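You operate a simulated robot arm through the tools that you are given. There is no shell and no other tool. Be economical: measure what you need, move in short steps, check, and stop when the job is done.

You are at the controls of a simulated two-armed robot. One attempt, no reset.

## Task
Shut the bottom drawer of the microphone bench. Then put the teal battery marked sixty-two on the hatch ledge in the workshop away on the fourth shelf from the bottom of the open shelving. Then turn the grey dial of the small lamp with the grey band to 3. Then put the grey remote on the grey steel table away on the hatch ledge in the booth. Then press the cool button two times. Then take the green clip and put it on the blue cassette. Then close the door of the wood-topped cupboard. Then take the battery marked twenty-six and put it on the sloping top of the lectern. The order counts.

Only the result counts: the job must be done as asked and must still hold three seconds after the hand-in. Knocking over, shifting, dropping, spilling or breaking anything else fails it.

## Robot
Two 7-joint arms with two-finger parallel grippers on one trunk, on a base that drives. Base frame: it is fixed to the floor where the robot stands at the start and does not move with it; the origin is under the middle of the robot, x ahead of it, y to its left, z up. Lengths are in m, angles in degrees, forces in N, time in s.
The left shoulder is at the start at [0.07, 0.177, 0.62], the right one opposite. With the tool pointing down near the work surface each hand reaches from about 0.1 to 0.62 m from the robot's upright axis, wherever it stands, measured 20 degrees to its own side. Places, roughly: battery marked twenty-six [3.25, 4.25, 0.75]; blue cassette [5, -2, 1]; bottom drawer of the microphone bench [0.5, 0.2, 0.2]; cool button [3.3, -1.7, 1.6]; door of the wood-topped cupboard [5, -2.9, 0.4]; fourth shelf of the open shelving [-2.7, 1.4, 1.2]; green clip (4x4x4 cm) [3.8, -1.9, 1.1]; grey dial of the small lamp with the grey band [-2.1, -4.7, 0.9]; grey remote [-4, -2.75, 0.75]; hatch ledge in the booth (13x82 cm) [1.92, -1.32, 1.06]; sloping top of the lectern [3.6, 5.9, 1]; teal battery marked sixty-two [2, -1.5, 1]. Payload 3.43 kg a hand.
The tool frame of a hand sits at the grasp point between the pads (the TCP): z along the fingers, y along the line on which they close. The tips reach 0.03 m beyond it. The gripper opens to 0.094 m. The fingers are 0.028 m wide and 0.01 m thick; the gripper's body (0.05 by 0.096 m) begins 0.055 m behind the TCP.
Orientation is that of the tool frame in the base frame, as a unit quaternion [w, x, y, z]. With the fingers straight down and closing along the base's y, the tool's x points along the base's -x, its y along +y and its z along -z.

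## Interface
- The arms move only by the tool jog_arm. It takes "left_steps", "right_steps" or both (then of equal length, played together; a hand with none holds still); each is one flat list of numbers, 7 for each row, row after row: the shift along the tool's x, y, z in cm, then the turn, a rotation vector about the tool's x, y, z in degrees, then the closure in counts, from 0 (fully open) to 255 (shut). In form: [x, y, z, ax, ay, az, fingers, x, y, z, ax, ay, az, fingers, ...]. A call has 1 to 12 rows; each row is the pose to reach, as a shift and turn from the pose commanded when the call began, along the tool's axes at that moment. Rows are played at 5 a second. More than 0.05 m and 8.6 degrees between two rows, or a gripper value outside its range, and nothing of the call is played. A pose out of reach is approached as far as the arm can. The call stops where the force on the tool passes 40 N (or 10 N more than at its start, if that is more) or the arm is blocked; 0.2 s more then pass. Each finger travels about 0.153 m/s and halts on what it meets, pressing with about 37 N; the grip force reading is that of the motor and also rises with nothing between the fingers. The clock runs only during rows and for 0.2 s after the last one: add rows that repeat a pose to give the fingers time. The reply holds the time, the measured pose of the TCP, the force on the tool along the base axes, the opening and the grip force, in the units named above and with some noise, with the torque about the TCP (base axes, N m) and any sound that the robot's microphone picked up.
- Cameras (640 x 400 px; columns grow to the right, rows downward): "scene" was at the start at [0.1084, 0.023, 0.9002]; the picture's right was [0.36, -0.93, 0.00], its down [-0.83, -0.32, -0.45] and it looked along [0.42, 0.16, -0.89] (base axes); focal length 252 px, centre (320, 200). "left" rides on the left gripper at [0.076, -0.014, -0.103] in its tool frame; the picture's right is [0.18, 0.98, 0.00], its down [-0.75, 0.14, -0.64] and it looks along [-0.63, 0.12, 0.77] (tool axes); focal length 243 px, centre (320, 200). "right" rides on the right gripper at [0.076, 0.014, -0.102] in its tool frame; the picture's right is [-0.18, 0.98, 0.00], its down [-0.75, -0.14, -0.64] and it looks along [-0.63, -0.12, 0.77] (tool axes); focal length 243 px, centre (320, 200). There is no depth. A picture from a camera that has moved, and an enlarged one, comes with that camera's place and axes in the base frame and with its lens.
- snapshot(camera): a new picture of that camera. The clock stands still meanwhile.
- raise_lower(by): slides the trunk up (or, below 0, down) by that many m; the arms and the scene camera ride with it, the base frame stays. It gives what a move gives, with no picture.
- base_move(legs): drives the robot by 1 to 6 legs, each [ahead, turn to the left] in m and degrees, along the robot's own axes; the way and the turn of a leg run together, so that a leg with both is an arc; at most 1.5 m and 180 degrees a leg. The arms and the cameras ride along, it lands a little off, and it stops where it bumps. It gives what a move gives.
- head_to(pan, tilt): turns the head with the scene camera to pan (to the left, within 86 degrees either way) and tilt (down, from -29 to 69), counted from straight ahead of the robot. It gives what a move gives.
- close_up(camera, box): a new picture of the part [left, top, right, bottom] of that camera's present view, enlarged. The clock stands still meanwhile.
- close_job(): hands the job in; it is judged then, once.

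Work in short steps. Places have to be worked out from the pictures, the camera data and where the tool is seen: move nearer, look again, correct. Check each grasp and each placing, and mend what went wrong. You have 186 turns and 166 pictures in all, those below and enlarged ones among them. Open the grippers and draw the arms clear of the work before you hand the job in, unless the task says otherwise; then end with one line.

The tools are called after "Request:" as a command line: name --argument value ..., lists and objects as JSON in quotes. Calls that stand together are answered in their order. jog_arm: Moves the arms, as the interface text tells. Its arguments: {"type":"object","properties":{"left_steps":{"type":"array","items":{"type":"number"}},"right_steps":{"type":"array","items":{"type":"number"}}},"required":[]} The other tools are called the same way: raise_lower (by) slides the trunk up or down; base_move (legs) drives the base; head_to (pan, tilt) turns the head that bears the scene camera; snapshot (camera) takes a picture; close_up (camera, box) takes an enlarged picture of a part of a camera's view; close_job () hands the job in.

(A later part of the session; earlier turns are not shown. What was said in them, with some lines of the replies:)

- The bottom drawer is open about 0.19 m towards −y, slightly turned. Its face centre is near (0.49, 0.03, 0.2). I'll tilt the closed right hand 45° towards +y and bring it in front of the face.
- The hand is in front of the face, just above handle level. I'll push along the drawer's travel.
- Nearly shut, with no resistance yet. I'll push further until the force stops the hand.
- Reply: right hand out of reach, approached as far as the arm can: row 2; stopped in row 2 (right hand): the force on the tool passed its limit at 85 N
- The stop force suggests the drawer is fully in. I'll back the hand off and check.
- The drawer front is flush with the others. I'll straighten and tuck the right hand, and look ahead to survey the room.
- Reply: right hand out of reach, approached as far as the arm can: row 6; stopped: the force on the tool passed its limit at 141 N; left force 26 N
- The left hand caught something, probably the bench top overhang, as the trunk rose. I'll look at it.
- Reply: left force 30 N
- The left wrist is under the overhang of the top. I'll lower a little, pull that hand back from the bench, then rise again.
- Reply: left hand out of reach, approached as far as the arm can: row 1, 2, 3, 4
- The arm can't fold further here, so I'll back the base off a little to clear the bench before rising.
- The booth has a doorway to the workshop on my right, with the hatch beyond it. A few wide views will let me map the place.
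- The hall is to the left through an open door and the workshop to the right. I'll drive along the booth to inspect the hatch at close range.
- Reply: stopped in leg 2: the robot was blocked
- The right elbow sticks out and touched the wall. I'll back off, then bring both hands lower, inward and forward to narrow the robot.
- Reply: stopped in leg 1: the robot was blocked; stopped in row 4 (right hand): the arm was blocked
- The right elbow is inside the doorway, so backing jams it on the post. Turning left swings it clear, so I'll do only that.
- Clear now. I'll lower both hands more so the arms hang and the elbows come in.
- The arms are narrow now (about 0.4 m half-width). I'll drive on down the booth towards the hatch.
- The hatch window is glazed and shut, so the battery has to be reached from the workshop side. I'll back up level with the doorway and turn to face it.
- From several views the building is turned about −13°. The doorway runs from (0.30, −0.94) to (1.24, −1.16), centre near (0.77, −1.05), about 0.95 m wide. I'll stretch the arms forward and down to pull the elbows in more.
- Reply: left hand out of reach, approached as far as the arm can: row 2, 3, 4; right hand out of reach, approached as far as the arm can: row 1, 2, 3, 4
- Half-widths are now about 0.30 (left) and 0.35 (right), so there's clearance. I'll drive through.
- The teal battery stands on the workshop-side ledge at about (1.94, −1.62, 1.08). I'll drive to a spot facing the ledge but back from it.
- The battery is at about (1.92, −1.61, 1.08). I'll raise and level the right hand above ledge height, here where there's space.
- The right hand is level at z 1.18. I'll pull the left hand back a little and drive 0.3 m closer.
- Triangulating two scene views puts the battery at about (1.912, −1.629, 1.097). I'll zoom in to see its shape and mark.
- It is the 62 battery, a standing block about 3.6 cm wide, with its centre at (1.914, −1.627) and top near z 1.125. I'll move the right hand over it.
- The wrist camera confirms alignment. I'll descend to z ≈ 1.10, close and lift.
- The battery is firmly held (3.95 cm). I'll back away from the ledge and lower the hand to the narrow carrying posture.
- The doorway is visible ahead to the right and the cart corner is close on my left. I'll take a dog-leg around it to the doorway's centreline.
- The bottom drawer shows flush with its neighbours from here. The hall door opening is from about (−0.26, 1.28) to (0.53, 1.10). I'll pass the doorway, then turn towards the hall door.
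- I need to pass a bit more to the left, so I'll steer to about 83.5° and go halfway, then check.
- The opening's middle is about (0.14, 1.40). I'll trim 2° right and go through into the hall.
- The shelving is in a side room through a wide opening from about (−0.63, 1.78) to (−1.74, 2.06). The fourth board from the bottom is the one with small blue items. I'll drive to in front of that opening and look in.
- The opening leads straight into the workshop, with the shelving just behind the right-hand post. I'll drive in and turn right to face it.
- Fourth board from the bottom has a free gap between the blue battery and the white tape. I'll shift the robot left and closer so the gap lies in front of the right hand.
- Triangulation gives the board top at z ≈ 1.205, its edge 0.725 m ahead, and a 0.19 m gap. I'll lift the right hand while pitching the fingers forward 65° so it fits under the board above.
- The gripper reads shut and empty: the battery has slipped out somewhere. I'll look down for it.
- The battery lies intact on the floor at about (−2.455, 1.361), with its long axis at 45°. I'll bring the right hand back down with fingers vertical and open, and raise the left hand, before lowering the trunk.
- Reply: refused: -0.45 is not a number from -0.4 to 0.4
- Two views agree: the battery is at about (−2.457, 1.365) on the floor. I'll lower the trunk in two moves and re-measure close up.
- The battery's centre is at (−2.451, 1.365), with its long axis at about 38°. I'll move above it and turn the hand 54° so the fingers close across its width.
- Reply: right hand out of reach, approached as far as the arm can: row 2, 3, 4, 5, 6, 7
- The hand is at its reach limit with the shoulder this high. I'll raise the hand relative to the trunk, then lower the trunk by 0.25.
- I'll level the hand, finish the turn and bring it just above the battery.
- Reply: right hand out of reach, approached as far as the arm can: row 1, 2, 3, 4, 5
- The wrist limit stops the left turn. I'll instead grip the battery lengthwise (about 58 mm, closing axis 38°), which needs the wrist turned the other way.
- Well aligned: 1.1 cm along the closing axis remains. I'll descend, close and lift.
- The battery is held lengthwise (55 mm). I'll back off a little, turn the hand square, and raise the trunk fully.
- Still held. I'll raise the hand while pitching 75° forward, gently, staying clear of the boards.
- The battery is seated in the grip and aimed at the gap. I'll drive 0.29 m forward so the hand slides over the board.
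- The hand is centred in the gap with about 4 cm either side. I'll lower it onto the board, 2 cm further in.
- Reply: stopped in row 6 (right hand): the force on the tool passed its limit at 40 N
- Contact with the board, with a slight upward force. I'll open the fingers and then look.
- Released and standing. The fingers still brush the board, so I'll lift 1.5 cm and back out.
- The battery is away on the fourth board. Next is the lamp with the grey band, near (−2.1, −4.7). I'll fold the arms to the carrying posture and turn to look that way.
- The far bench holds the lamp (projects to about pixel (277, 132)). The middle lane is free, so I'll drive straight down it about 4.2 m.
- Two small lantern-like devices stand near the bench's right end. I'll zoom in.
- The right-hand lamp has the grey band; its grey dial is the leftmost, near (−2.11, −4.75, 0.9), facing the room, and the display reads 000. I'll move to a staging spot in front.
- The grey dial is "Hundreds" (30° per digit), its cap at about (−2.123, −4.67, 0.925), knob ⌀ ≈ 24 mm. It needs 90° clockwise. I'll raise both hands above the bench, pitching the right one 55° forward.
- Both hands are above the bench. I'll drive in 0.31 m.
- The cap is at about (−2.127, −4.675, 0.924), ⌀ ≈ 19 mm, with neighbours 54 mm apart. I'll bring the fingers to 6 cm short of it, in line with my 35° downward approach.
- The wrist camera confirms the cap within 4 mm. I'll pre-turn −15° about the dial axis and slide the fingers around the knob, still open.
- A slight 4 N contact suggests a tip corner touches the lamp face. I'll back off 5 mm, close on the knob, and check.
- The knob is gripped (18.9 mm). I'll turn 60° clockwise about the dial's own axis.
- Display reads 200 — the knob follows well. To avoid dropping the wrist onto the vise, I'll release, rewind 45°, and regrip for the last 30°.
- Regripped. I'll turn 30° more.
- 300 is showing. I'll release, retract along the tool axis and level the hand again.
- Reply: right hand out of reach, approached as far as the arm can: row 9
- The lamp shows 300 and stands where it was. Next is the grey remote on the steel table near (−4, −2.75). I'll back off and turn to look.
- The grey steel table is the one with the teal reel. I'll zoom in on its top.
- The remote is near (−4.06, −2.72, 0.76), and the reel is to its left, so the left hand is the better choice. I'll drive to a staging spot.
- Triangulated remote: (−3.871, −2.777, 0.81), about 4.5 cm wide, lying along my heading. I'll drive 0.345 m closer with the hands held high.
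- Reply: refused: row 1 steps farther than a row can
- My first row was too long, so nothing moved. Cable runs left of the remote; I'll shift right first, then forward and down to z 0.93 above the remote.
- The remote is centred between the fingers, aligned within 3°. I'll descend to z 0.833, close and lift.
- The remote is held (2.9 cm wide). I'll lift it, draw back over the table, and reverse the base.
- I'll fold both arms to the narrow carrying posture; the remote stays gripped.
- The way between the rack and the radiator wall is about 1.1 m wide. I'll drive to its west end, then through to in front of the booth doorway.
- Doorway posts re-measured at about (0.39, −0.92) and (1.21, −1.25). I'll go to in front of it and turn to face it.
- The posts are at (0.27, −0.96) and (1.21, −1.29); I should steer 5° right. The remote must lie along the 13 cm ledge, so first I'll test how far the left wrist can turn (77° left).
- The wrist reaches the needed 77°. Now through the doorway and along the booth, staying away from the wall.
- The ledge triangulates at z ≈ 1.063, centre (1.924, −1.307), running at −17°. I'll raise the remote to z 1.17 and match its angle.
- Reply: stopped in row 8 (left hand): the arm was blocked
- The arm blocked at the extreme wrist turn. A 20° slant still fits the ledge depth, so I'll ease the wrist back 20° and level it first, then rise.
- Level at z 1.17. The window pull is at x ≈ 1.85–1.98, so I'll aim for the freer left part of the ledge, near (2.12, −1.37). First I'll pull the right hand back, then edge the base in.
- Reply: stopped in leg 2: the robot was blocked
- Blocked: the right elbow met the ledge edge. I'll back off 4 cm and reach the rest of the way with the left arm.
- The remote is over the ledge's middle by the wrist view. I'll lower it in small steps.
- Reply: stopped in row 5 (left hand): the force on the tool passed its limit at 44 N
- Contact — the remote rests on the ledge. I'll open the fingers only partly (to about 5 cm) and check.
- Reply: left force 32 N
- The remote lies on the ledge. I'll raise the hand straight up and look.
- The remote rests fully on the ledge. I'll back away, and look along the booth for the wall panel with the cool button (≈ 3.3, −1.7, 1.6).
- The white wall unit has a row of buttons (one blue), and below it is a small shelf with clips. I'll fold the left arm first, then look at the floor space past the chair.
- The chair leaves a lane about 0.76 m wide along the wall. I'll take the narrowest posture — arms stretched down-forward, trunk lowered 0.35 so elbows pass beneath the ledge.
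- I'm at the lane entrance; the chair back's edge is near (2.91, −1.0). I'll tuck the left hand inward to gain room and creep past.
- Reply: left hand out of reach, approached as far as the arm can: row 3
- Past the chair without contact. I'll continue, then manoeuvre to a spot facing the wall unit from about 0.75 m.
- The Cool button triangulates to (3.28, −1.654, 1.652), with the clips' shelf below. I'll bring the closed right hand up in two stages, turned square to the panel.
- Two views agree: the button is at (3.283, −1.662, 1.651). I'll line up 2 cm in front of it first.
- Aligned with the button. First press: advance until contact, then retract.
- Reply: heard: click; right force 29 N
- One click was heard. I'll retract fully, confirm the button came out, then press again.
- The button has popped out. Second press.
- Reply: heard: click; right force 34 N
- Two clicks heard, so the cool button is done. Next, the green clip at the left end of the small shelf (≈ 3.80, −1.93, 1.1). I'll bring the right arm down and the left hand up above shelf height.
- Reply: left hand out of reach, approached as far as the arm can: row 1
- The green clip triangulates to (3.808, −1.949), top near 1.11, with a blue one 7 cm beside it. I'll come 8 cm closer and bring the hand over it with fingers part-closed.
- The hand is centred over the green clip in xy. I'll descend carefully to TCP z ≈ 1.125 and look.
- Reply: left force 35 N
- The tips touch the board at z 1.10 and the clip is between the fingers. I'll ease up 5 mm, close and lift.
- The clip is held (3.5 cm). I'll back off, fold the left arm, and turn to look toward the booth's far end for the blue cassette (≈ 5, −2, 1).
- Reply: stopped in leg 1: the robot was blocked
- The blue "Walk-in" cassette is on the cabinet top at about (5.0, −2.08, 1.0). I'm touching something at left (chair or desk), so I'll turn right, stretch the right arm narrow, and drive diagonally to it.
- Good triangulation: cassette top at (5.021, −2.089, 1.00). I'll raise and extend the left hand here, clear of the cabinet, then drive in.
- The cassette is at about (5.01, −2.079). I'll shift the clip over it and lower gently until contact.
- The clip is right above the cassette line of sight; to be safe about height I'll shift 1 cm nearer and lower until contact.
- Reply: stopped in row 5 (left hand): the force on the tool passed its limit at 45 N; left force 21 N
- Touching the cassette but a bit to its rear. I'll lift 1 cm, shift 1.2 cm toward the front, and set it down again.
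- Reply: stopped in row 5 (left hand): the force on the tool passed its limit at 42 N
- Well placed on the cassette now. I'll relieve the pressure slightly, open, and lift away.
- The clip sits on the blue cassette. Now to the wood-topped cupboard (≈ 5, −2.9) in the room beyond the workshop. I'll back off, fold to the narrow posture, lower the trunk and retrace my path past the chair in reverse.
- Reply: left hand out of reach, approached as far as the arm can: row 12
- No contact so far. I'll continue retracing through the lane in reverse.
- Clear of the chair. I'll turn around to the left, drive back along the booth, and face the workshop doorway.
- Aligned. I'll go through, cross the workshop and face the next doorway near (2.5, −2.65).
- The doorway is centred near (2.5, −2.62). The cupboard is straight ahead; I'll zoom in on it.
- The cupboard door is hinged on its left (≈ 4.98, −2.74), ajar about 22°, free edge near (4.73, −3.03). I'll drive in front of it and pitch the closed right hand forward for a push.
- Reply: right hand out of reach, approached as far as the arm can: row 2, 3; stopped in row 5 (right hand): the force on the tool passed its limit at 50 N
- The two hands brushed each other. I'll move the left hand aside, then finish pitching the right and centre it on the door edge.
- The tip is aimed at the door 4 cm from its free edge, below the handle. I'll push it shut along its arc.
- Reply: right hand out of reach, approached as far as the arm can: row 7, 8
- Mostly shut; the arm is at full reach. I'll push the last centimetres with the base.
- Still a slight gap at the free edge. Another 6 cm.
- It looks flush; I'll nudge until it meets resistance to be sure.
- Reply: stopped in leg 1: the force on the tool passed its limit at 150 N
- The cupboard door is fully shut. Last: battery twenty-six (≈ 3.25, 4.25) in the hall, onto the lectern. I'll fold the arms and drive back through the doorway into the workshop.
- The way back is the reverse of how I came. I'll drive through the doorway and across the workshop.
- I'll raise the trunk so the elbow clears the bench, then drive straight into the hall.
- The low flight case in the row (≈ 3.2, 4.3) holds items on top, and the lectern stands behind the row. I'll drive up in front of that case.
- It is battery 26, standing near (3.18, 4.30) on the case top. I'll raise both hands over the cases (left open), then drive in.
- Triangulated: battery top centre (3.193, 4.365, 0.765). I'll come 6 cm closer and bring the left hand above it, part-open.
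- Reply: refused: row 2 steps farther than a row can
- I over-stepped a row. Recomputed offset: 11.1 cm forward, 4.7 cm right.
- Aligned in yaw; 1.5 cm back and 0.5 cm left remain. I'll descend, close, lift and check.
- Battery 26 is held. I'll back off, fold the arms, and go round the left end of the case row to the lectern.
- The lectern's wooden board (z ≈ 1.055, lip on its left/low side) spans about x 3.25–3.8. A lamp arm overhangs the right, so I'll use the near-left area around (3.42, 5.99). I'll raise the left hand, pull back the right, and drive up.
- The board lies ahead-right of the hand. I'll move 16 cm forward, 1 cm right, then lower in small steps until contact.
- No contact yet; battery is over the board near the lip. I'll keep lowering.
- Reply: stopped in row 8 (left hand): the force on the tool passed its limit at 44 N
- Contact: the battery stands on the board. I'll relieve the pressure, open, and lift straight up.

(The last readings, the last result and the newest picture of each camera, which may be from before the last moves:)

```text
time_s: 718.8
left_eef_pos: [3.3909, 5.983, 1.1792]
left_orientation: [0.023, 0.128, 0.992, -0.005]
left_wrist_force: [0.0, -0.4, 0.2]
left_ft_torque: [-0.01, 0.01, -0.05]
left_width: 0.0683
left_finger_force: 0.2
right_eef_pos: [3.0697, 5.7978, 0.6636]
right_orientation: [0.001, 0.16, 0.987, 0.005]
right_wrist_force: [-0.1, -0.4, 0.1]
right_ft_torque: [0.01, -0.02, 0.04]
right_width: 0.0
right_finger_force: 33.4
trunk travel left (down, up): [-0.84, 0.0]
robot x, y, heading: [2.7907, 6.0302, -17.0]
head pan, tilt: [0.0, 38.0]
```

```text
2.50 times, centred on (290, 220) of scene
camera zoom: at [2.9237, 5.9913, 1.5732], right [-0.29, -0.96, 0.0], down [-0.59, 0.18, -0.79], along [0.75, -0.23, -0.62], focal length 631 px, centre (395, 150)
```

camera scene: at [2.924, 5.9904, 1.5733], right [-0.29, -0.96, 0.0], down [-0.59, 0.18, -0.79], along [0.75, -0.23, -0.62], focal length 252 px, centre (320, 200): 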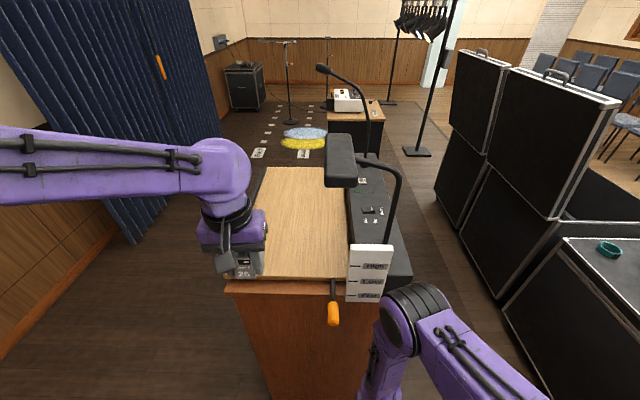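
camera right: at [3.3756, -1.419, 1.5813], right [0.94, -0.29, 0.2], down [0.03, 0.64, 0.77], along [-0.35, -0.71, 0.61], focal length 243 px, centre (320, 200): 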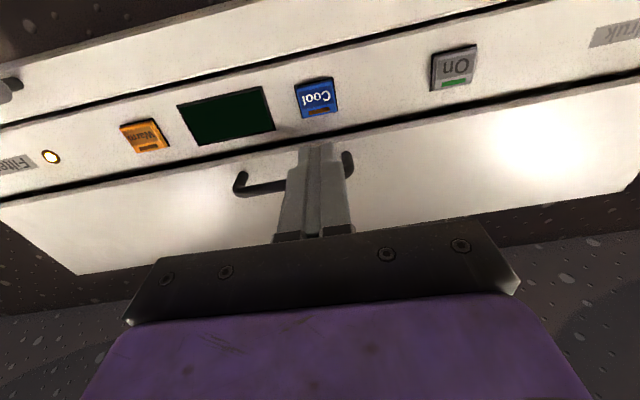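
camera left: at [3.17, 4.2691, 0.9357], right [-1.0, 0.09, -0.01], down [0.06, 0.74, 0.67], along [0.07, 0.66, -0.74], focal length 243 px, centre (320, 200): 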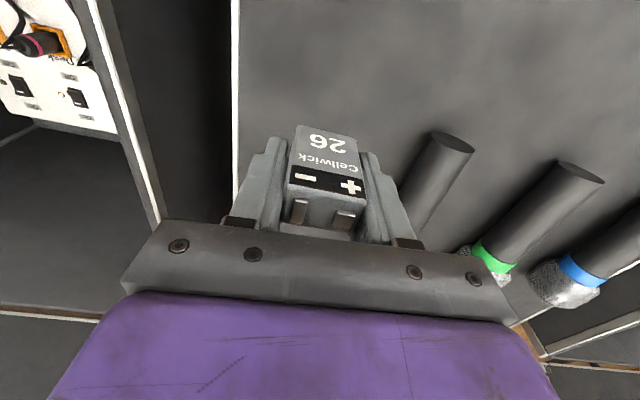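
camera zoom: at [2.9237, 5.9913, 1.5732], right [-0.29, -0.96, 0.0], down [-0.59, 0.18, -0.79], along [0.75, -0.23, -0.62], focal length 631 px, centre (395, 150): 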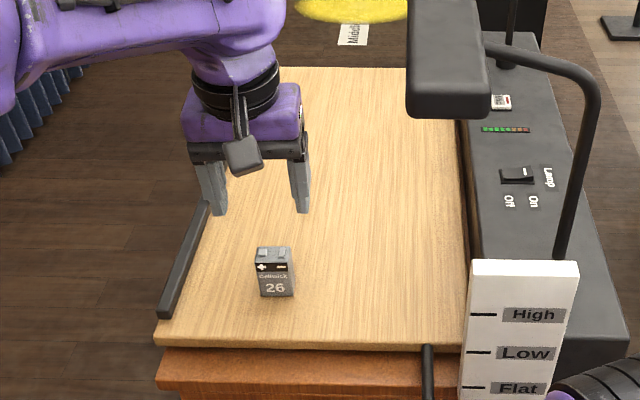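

The battery stands on the sloping top. I'll back away and open both grippers, then check once more.

Request:
base_move --legs '[[-0.5, 0]]'

Request:
jog_arm --left_steps '[0, 0, 0, 0, 0, 0, 0, 0, 0, 0, 0, 0, 0, 0, 0, 0, 0, 0, 0, 0, 0, 0, 0, 0, 0, 0, 0, 0, 0, 0, 0, 0, 0, 0, 0]' --right_steps '[0, 0, 0, 0, 0, 0, 100, 0, 0, 0, 0, 0, 0, 0, 0, 0, 0, 0, 0, 0, 0, 0, 0, 0, 0, 0, 0, 0, 0, 0, 0, 0, 0, 0, 0]'

Request:
snapshot --camera "scene"

```text
time_s: 721.7
left_eef_pos: [2.9138, 6.1274, 1.1781]
left_orientation: [0.024, 0.129, 0.991, -0.005]
left_wrist_force: [0.6, -0.1, 0.3]
left_ft_torque: [0.04, -0.02, -0.04]
left_width: 0.068
left_finger_force: 0.1
right_eef_pos: [2.5917, 5.9439, 0.6631]
right_orientation: [0.001, 0.16, 0.987, 0.005]
right_wrist_force: [-0.5, 1.1, 0.9]
right_ft_torque: [-0.01, -0.03, 0.0]
right_width: 0.0
right_finger_force: 32.9
trunk travel left (down, up): [-0.84, 0.0]
robot x, y, heading: [2.3147, 6.1742, -17.2]
head pan, tilt: [0.0, 38.0]
```

```text
time_s: 722.9
left_eef_pos: [2.9126, 6.1282, 1.178]
left_orientation: [0.023, 0.129, 0.991, -0.006]
left_wrist_force: [0.5, 0.4, -0.7]
left_ft_torque: [0.0, -0.02, -0.01]
left_width: 0.0939
left_finger_force: 0.1
right_eef_pos: [2.5918, 5.9439, 0.6636]
right_orientation: [0.002, 0.16, 0.987, 0.005]
right_wrist_force: [0.5, 0.6, 0.1]
right_ft_torque: [-0.01, 0.01, -0.01]
right_width: 0.0942
right_finger_force: 0.0
trunk travel left (down, up): [-0.84, 0.0]
robot x, y, heading: [2.3173, 6.174, -17.2]
head pan, tilt: [0.0, 38.0]
```

```text
4 pictures are left
camera scene: at [2.4462, 6.1362, 1.5733], right [-0.29, -0.96, 0.0], down [-0.59, 0.18, -0.79], along [0.75, -0.23, -0.62], focal length 252 px, centre (320, 200)
```

scene: 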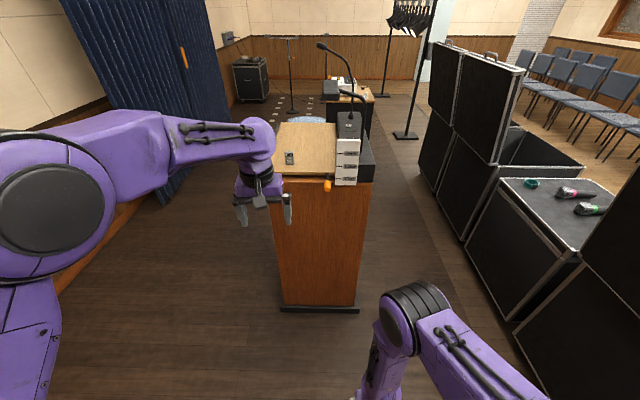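

The battery is stable on the lectern, the grippers are open and the arms are clear. I'm handing the job in.

Request:
close_job

```text
The job is handed in.
```

All eight steps are done in the order asked and the job is handed in; battery sixty-two slipped from the gripper once, and I picked it up off the floor and shelved it.
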